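You operate a simulated robot arm through the tools that you are given. There is no shell and no other tool. Be economical: measure what you need, move in short steps, check, and stop when the job is done.

The job below is to be done with a simulated robot arm. You get a single attempt, and the scene is never put back.

JOB
Put one of the foam cartridges from the top of the green table on the red packer plate.

Only the result counts: the job must be done as asked and must still hold three seconds after the hand-in. Knocking over, shifting, dropping, spilling or breaking anything else fails it.

ROBOT AND FRAMES
A 6-joint arm with a two-finger parallel gripper, fixed in place. Base frame: the origin is at the foot of the arm, x ahead of it, y to its left, z up; the work surface is at about z = 0. Readings come in cm, degrees, newtons and seconds.
With the tool pointing down near the work surface it reaches from about 14 to 58 cm from the base axis. Its first joint turns from -66.0 to 66.0 degrees. Payload 2.1 kg.
The tool frame sits at the grasp point between the pads (the TCP): z along the fingers, y along the line on which they close. The tips reach 3 cm beyond it. Largest opening 9.4 cm; finger width 2.8, thickness 1; the body of the gripper, 5 by 9.6 cm, starts 5.5 cm behind the TCP.
Orientation is that of the tool frame in the base frame, as [roll, pitch, yaw] about the fixed x, y, z axes, in that order (R = Rz(yaw) Ry(pitch) Rx(roll)). With the fingers straight down and closing along the base's y, the tool's x points along the base's -x, its y along +y and its z along -z.

CONTROLS
- The arm moves only by the tool jog_arm. Its argument "series" is a list of rows, each an object of numbers (a shift or turn left out is 0, a gripper value left out holds the last): "tx", "ty", "tz": the shift along the tool's x, y, z in mm; "wx", "wy", "wz": the turn, a rotation vector about the tool's x, y, z in degrees; "claw": the finger opening in mm, from 0 to 94. In form: [{"tx": .., "ty": .., "tz": .., "wx": .., "wy": .., "wz": .., "claw": ..}, ...]. A call has 1 to 10 rows; each row is the pose to reach, as a shift and turn from the pose commanded when the call began, along the tool's axes at that moment. Rows are played at 5 a second. More than 5 cm and 8.6 degrees between two rows, or a gripper value outside its range, and nothing of the call is played. A pose out of reach is approached as far as the arm can. The call stops where the force on the tool passes 40 N (or 10 N more than at its start, if that is more) or the arm is blocked; 0.2 s more then pass. Each finger travels about 7.2 cm/s and halts on what it meets, pressing with about 29 N; the grip force reading is that of the motor and also rises with nothing between the fingers. The clock runs only during rows and for 0.2 s after the last one: add rows that repeat a pose to give the fingers time. The reply holds the time, the measured pose of the TCP, the force on the tool along the base axes, the opening and the grip force, in the units named above and with some noise, and new pictures: "pictures" is both (left out), scene, wrist or none.
- Cameras (640 x 400 px; columns grow to the right, rows downward): "scene" is fixed at [2.77, -37.06, 48.11]; the picture's right is [0.90, -0.44, 0.00], its down [-0.29, -0.59, -0.75] and it looks along [0.34, 0.68, -0.66] (base axes); focal length 275 px, centre (320, 200). "wrist" rides on the gripper at [-3.7, 0, -5.8] in the tool frame; the picture's right is [0.00, -1.00, 0.00], its down [0.97, 0.00, -0.24] and it looks along [0.24, 0.00, 0.97] (tool axes); focal length 218 px, centre (320, 200).
- measure_at(camera, pixels): there is no depth. For up to 12 entries [column, row, z] of the newest picture of that camera ("zoom" is the newest enlarged one), the place [x, y] in the base frame at which the ray of that pixel passes the height z, good to about 0.3 cm, but the place of the scene camera against the robot may be out by one fixed shift of up to 1.2 cm in any direction. No time passes.
- inspect(camera, box): a new picture of the part [left, top, right, bottom] of that camera's present view, enlarged. No time passes.
- hand_in(): hands the job in; it is judged then, once.

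Go step by step. Measure first, check grasps and placings, and put right what went wrong. The budget is 60 turns and 120 pictures, counting those below and the enlarged ones. Unless the task says otherwise, let go and move clear before handing in, and close with one line.

The tools are called after "Request:" as a command line: name --argument value ..., lists and objects as JSON in quotes. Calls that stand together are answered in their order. jog_arm: Moves the arm, as the interface text tells. Its arguments: {"type":"object","properties":{"series":{"type":"array"},"pictures":{"type":"string","enum":["both","scene","wrist","none"]}},"required":["series"]} The other tools are called the same way: measure_at (camera, pixels) gives the place at which the rays of pixels pass given heights; inspect (camera, box) takes an enlarged picture of a part of a camera's view; hand_in () hands the job in.

At the start:

```text
t: 0.0
ee_pos: [26.82, 16.97, 25.15]
tool_rot: [-180.0, 0.0, -180.0]
ft_force: [0.7, -0.2, 0.4]
width: 9.41
gripper_force: 0.0
```

scene: 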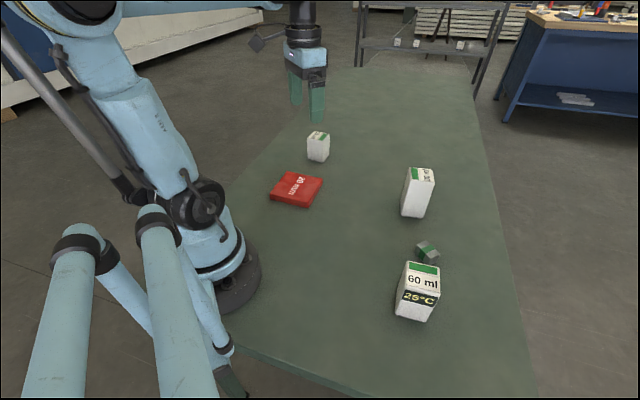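
wrist: 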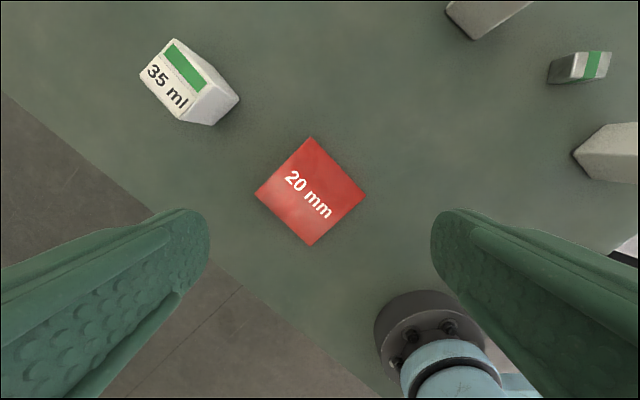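

The scene shows white labelled boxes near (318,146), (417,192) and (418,290), a small block at (427,251), and the red plate at (297,188). I'll enlarge these to read the labels.

Request:
inspect --camera "scene" --box '[370, 150, 470, 340]'

Request:
inspect --camera "scene" --box '[260, 120, 350, 215]'

Request:
inspect --camera "wrist" --box '[130, 20, 380, 260]'

Request:
measure_at --camera "wrist" --pixels '[[311, 138, 2], [255, 193, 2], [310, 246, 2], [365, 195, 2], [140, 90, 5], [172, 39, 5], [186, 122, 5], [214, 126, 0], [239, 98, 0], [578, 67, 2]]'

```text
2.11 times, centred on (420, 245) of scene
```

zoom: 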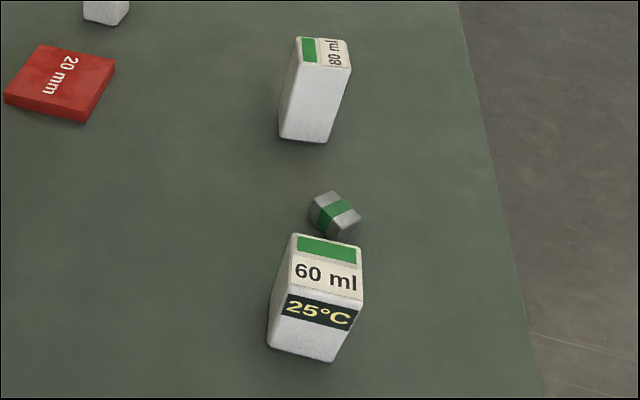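

```text
4.21 times, centred on (305, 168) of scene
```

zoom: 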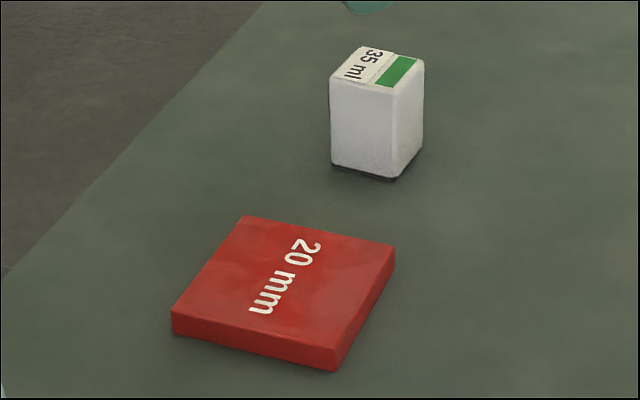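

```text
1.67 times, centred on (255, 140) of wrist
```

zoom: 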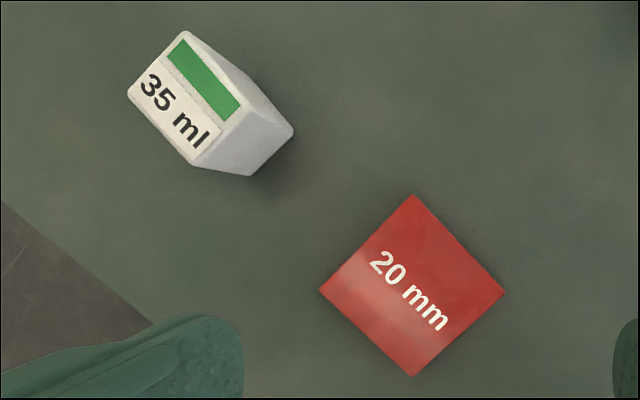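

```text
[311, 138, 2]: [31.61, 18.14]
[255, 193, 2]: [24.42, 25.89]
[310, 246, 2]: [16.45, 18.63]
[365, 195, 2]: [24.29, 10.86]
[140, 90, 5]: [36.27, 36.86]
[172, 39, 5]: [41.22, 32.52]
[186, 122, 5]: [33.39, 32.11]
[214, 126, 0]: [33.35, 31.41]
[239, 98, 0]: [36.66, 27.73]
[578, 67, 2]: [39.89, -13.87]
```

The white boxes are the cartridges, and the 35 ml one at wrist (175,85) is closest to the plate. I'll measure its top corners, taking about 7.4 cm for the height.

Request:
measure_at --camera "wrist" --pixels '[[175.4, 38.8, 7.4], [140, 76, 7.4], [179, 119.6, 7.4], [210.7, 87.9, 7.4], [213, 125, 0], [239, 98, 0]]'

Request:
measure_at --camera "scene" --pixels '[[307.6, 160, 0], [323.5, 162.8, 0], [329.5, 155, 0], [325, 193.5, 0], [323.5, 201.5, 0], [323.5, 207, 0], [287, 171, 2], [322, 178.5, 2], [308.5, 201.5, 2], [270, 193.5, 2]]'

```text
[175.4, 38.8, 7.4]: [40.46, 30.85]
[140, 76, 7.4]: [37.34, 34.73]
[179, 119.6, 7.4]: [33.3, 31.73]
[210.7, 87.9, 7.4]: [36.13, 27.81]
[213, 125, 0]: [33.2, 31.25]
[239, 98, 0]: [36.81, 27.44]
```

```text
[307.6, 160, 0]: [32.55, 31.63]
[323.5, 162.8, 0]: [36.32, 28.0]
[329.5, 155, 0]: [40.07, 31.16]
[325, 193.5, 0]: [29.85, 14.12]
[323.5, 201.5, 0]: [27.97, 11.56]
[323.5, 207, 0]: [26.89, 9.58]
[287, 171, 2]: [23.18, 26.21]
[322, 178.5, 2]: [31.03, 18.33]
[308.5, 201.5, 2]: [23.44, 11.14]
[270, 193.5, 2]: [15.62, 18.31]
```

Both cameras agree: the cartridge is a 5 x 5 cm box about 7.4 cm tall, centred near (36.8, 31.3) with its sides turned about 38°. The plate is centred near (24.1, 18.4). I'll move above the cartridge and turn the gripper to match.

Request:
jog_arm --series '[{"tx": -20, "ty": 28.7, "tz": 10, "wz": -7.6, "claw": 94}, {"tx": -40, "ty": 57.3, "tz": 20, "wz": -15.2}, {"tx": -60, "ty": 86, "tz": 30, "wz": -22.8}, {"tx": -80, "ty": 114.6, "tz": 40, "wz": -30.4}, {"tx": -99.8, "ty": 143.3, "tz": 51, "wz": -38}, {"tx": -99.8, "ty": 143.3, "tz": 51, "wz": -38}, {"tx": -99.8, "ty": 143.3, "tz": 51, "wz": -38}]'

```text
t: 1.6
ee_pos: [36.74, 31.52, 19.89]
tool_rot: [179.9, 0.1, -141.9]
ft_force: [0.0, 0.2, -0.1]
width: 9.41
gripper_force: 0.1
```

scene: 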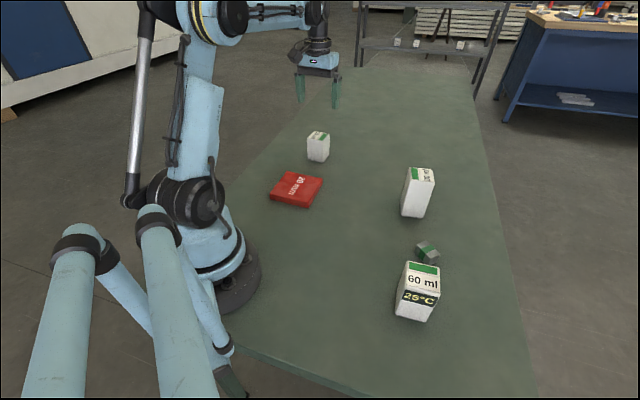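
wrist: 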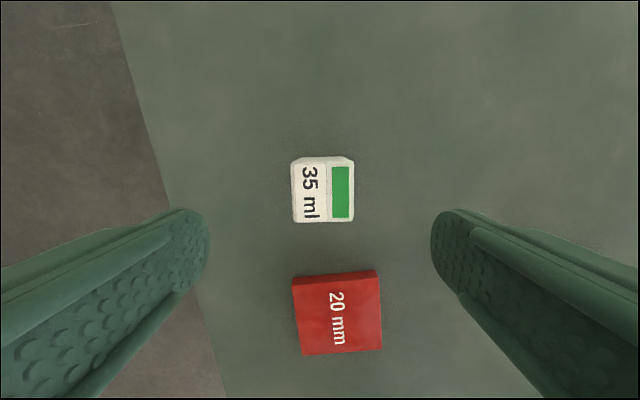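

The cartridge top (291–354, 157–223) is square to the fingers. I'll measure its centre and the plate again.

Request:
measure_at --camera "wrist" --pixels '[[291, 164, 7.4], [353, 163, 7.4], [292, 222, 7.4], [354, 222, 7.4], [292, 278, 2], [378, 270, 2], [383, 349, 2], [301, 356, 2]]'

Request:
inspect --camera "wrist" --box '[250, 140, 410, 370]'

```text
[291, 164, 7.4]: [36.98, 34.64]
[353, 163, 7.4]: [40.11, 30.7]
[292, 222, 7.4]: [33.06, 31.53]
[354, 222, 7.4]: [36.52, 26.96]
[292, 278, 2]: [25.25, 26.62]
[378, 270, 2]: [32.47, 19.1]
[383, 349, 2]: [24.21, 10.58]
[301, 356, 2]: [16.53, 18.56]
```

```text
1.74 times, centred on (330, 255) of wrist
```

zoom: 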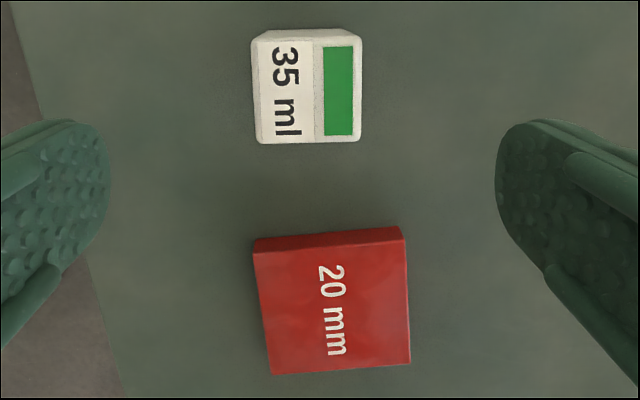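

The cartridge centre is about (36.7, 31.0), a few millimetres from the tool axis. I'll descend to about z = 4.5 with the fingers still open.

Request:
jog_arm --series '[{"tx": 3, "ty": -3, "tz": 35}, {"tx": 3, "ty": -3, "tz": 70}, {"tx": 3, "ty": -3, "tz": 95}, {"tx": 3, "ty": -3, "tz": 120}, {"tx": 3, "ty": -3, "tz": 140}, {"tx": 3, "ty": -3, "tz": 154}, {"tx": 3, "ty": -3, "tz": 154}]'

```text
t: 3.2
ee_pos: [36.77, 31.05, 4.74]
tool_rot: [-180.0, 0.0, -141.9]
ft_force: [0.6, 0.3, 0.0]
width: 9.4
gripper_force: 0.2
```

scene: 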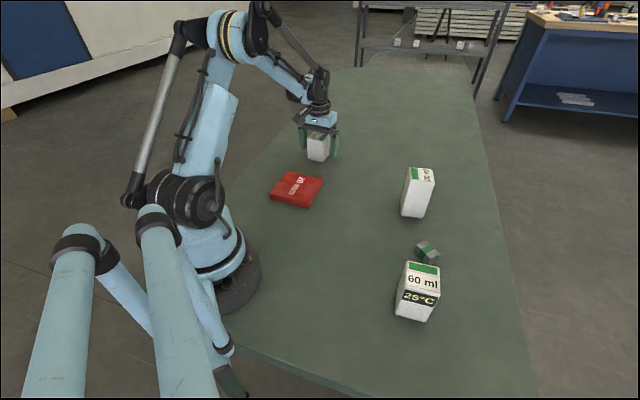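
wrist: 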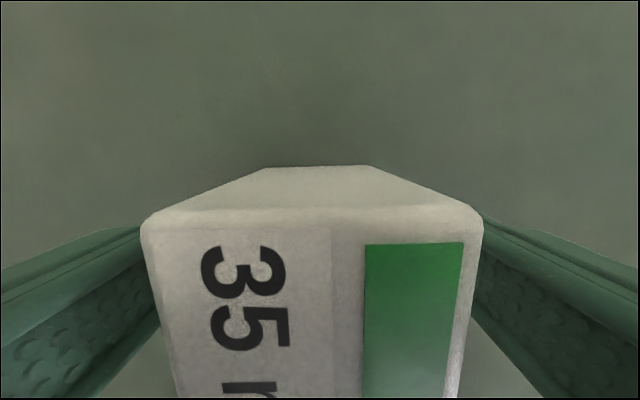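

The fingers straddle the cartridge with clearance on both sides. Foam may be soft, so I'll close in stages.

Request:
jog_arm --series '[{"claw": 75}, {"claw": 60}, {"claw": 54}, {"claw": 50}, {"claw": 48}, {"claw": 48}, {"claw": 48}]'

```text
t: 4.8
ee_pos: [36.75, 30.99, 4.69]
tool_rot: [-180.0, 0.0, -142.0]
ft_force: [-0.2, 0.3, 0.6]
width: 5.79
gripper_force: 29.0
```

scene: 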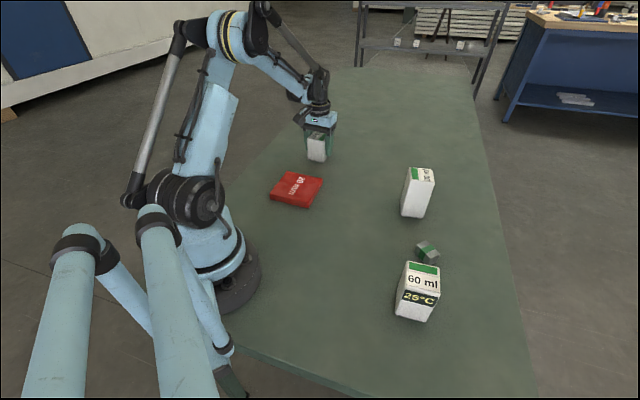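
wrist: 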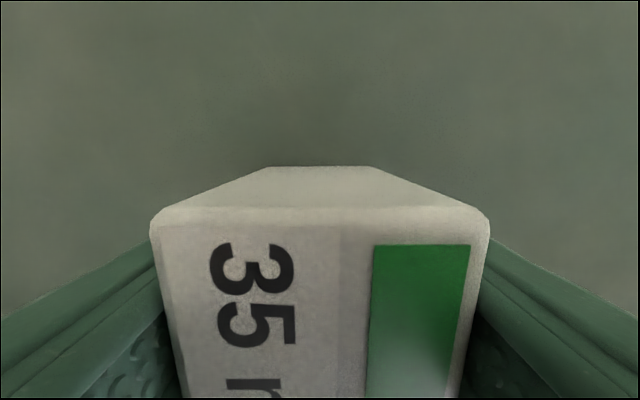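

The grip stopped firmly at 5.79 cm with 29 N. I'll make a small lift to check the hold.

Request:
jog_arm --series '[{"tz": -10}, {"tz": -30}, {"tz": -60}, {"tz": -90}, {"tz": -90}, {"tz": -90}]'

```text
t: 6.2
ee_pos: [36.67, 30.93, 13.65]
tool_rot: [-180.0, 0.1, -142.0]
ft_force: [0.4, 0.1, 0.0]
width: 5.77
gripper_force: 29.2
```

scene: 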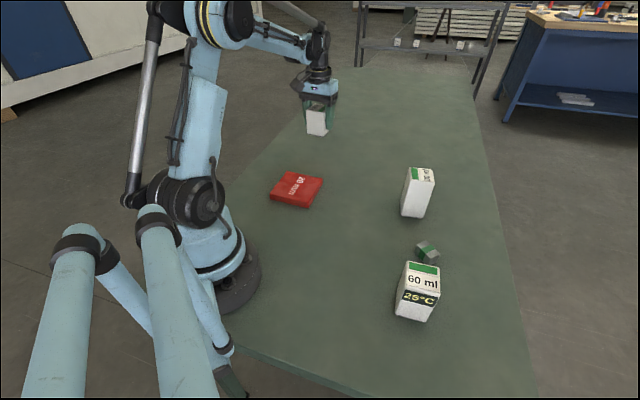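
wrist: 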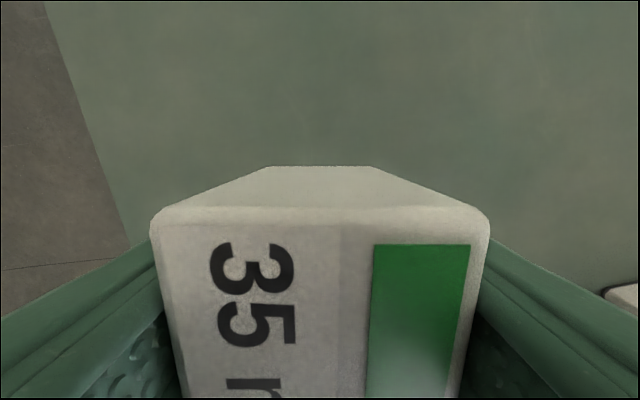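

The cartridge is held and hasn't slipped. I'll carry it over the plate centre (24.3, 18.5), turning 7° to line up with the plate.

Request:
jog_arm --series '[{"tx": 30, "ty": -4, "wz": -1}, {"tx": 65, "ty": -8, "wz": -3}, {"tx": 100, "ty": -12, "wz": -4}, {"tx": 135, "ty": -17, "wz": -6}, {"tx": 160, "ty": -20, "wz": -7}, {"tx": 174, "ty": -22, "wz": -7}, {"tx": 174, "ty": -22, "wz": -7}, {"tx": 174, "ty": -22, "wz": -7}]'

Request:
inspect --camera "scene" --box '[240, 100, 370, 220]'

```text
t: 8.0
ee_pos: [24.49, 18.42, 13.51]
tool_rot: [179.9, 0.0, -135.0]
ft_force: [-0.4, -0.2, 0.5]
width: 5.79
gripper_force: 29.2
```

scene: 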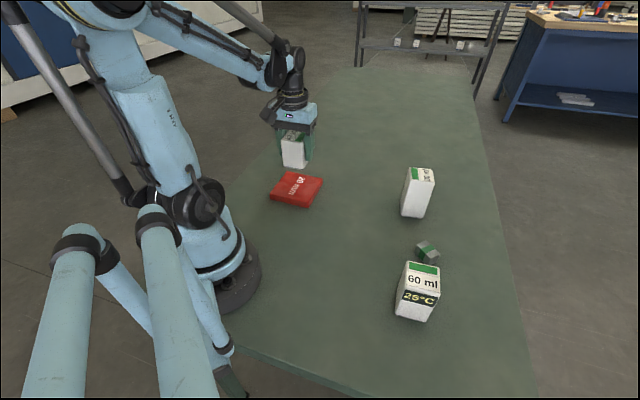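
wrist: 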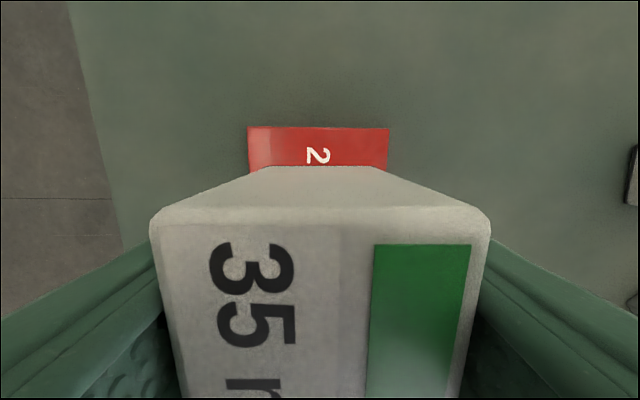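

```text
3.33 times, centred on (305, 160) of scene
```

zoom: 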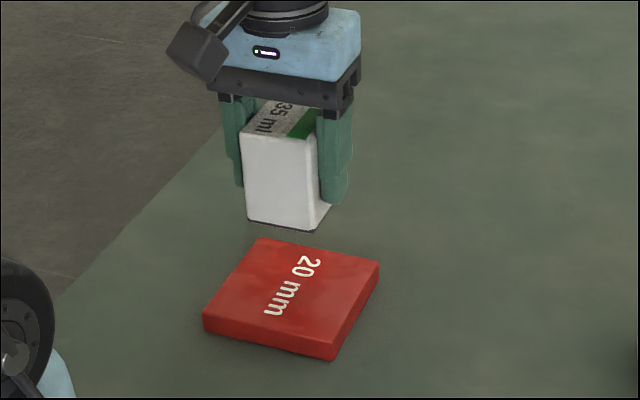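

The plate's far edge (247–389, row 127) is centred on the gripper axis and parallel to it. I'll lower most of the way, to about 1 cm above expected contact.

Request:
measure_at --camera "wrist" --pixels '[[247, 127, 2], [389, 127, 2]]'

Request:
jog_arm --series '[{"tz": 20}, {"tz": 40}, {"tz": 52}, {"tz": 58}, {"tz": 58}, {"tz": 58}]'

Request:
inspect --camera "scene" --box '[250, 140, 350, 220]'

```text
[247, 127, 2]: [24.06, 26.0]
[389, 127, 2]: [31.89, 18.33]
```

```text
t: 9.4
ee_pos: [24.26, 18.69, 7.69]
tool_rot: [-180.0, 0.1, -134.9]
ft_force: [0.6, -0.7, -1.7]
width: 5.76
gripper_force: 29.1
```

scene: 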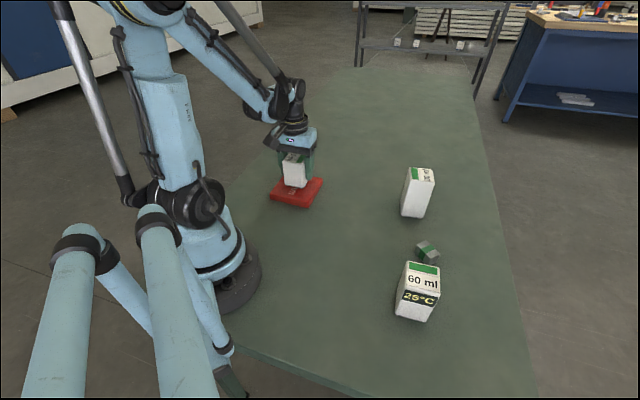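
wrist: 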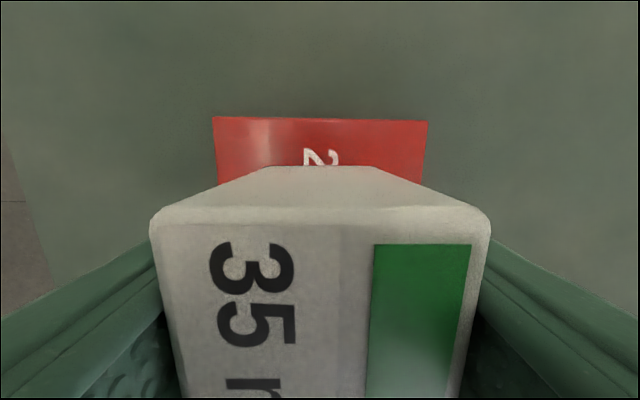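

```text
5.00 times, centred on (300, 180) of scene
```

zoom: 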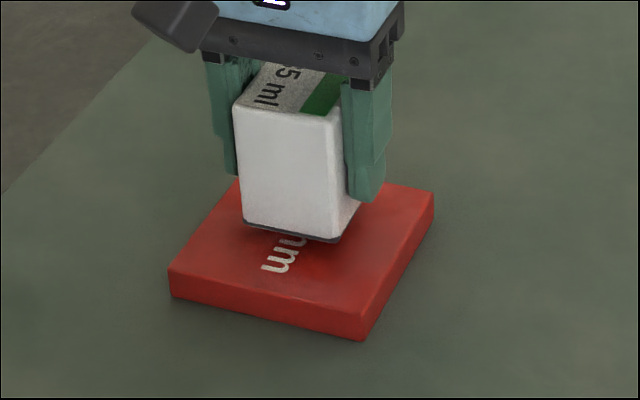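

The cartridge hangs just above the middle of the plate. I'll lower it gently to expected contact.

Request:
jog_arm --series '[{"tz": 3}, {"tz": 6}, {"tz": 8}, {"tz": 8}, {"tz": 8}]'

Request:
inspect --camera "scene" --box '[270, 160, 330, 210]'

```text
t: 10.6
ee_pos: [24.33, 18.44, 6.96]
tool_rot: [180.0, 0.1, -135.2]
ft_force: [0.4, 0.2, -0.9]
width: 5.79
gripper_force: 29.2
```

scene: 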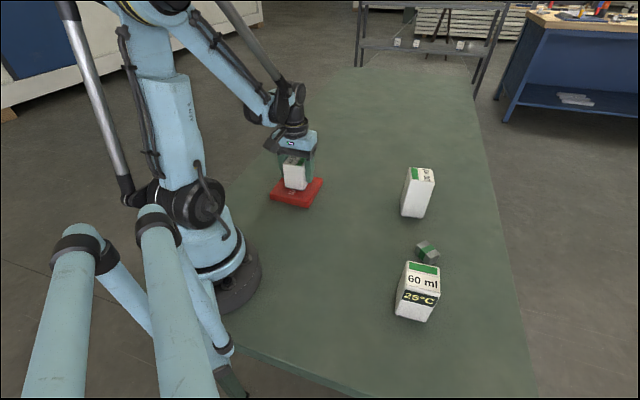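
wrist: 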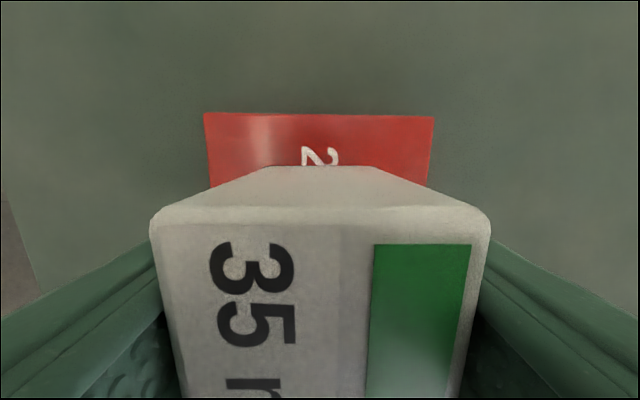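

```text
8.00 times, centred on (300, 185) of scene
```

zoom: 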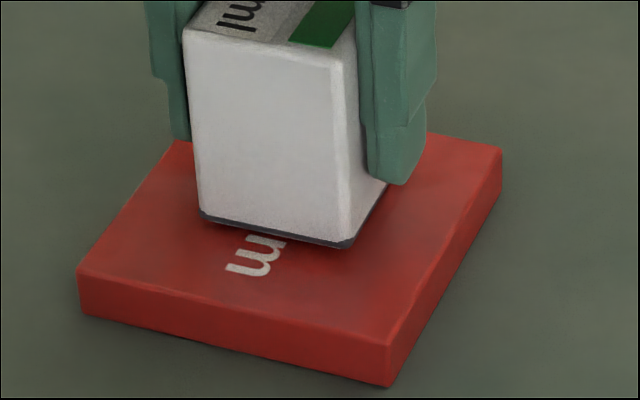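

No contact force yet, and a thin gap remains. I'll go down another 3 mm in fine steps.

Request:
jog_arm --series '[{"tz": 1}, {"tz": 2}, {"tz": 3}, {"tz": 3}]' --pictures "none"

Request:
inspect --camera "scene" --box '[270, 160, 330, 210]'

```text
t: 11.6
ee_pos: [24.45, 18.5, 6.62]
tool_rot: [179.9, 0.0, -134.9]
ft_force: [0.1, -0.4, -1.9]
width: 5.79
gripper_force: 28.9
```

```text
8.00 times, centred on (300, 185) of scene
```

zoom: 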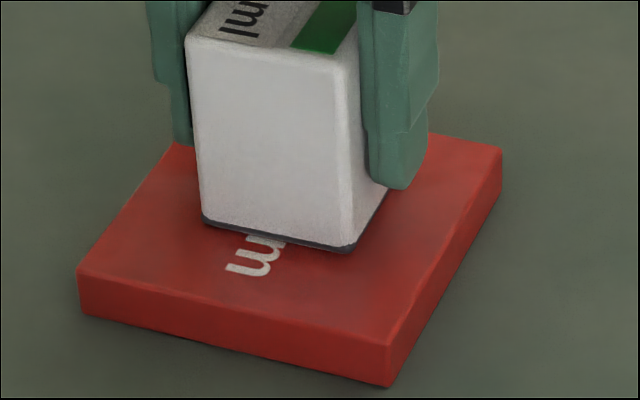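

Still no upward reaction: the z force of -1.9 looks like weight and noise. I'll go 2 mm further and check the force.

Request:
jog_arm --series '[{"tz": 0.7}, {"tz": 1.4}, {"tz": 2}, {"tz": 2}]' --pictures "none"

Request:
inspect --camera "scene" --box '[270, 160, 330, 210]'

```text
t: 12.6
ee_pos: [24.52, 18.3, 6.6]
tool_rot: [179.9, 0.0, -135.0]
ft_force: [4.0, 1.3, 20.4]
width: 5.79
gripper_force: 29.4
```

```text
8.00 times, centred on (300, 185) of scene
```

zoom: 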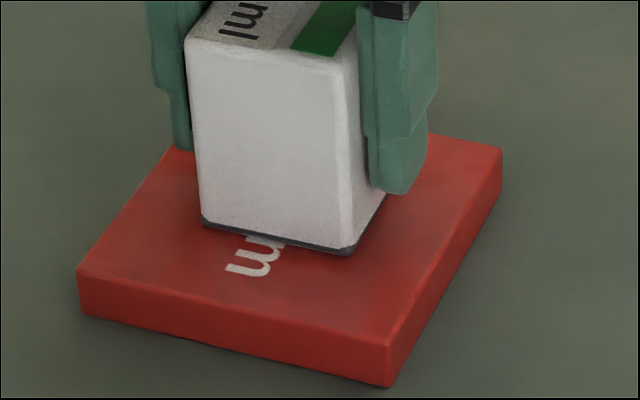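

There is firm contact now (20 N up), and the plate hasn't moved. I'll back off about 1.5 mm and open slowly.

Request:
jog_arm --series '[{"tz": -1}, {"tz": -1.5}, {"tz": -1.5, "claw": 60}, {"tz": -1.5, "claw": 64}, {"tz": -1.5, "claw": 72}, {"tz": -1.5, "claw": 84}, {"tz": -1.5, "claw": 94}, {"tz": -1.5, "claw": 94}]'

```text
t: 14.4
ee_pos: [24.36, 18.48, 6.73]
tool_rot: [-180.0, 0.0, -135.0]
ft_force: [-0.5, 0.3, 0.1]
width: 9.4
gripper_force: 0.1
```

scene: 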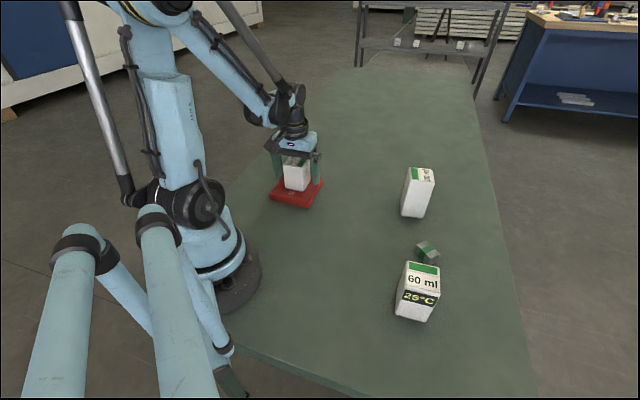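
wrist: 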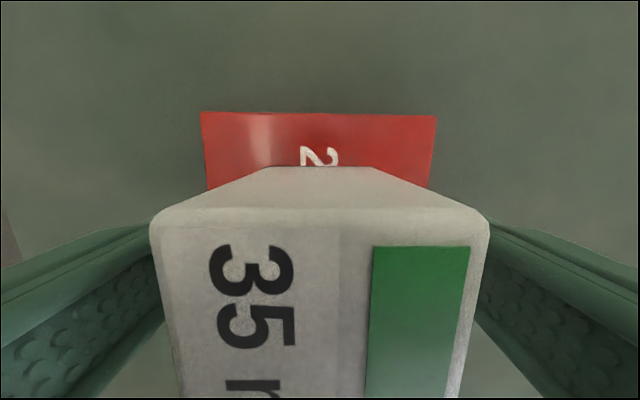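

The cartridge stands upright and free between the open fingers. I'll retreat straight up.

Request:
jog_arm --series '[{"tz": -15}, {"tz": -40}, {"tz": -75}, {"tz": -110}, {"tz": -140}, {"tz": -140}, {"tz": -140}]'

Request:
inspect --camera "scene" --box '[260, 140, 340, 215]'

```text
t: 16.0
ee_pos: [24.46, 18.42, 20.93]
tool_rot: [-180.0, 0.1, -135.0]
ft_force: [-0.6, -0.7, 0.5]
width: 9.39
gripper_force: 0.1
```

scene: 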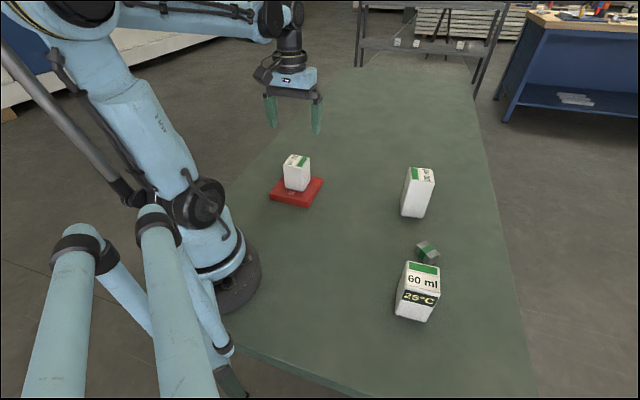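
wrist: 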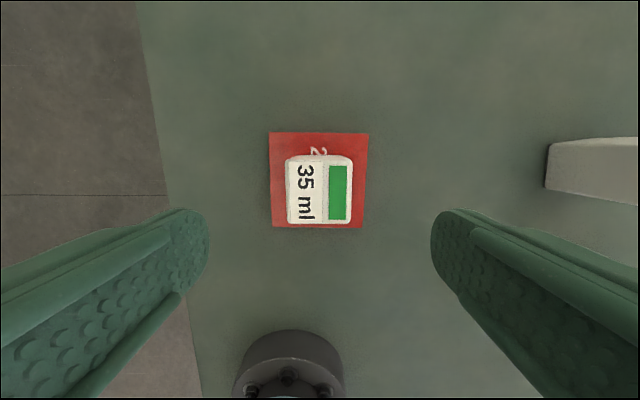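

```text
5.33 times, centred on (300, 178) of scene
```

zoom: 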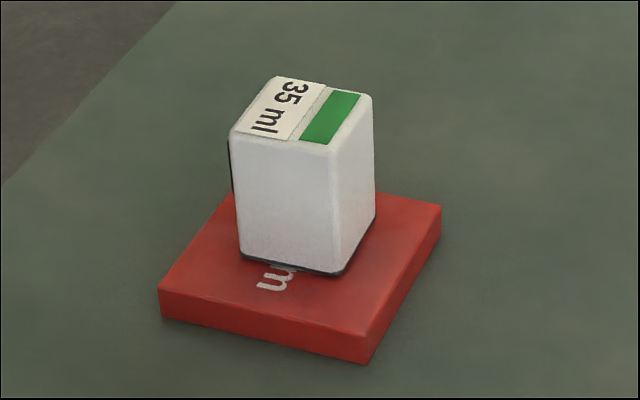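

The cartridge stands upright near the middle of the plate, the gripper is clear, and the other objects look undisturbed. I'll hand it in.

Request:
hand_in

```text
The job is handed in.
```

I put the 35 ml foam cartridge upright on the red packer plate, let go and moved the arm clear; nothing else looked disturbed when I handed in.
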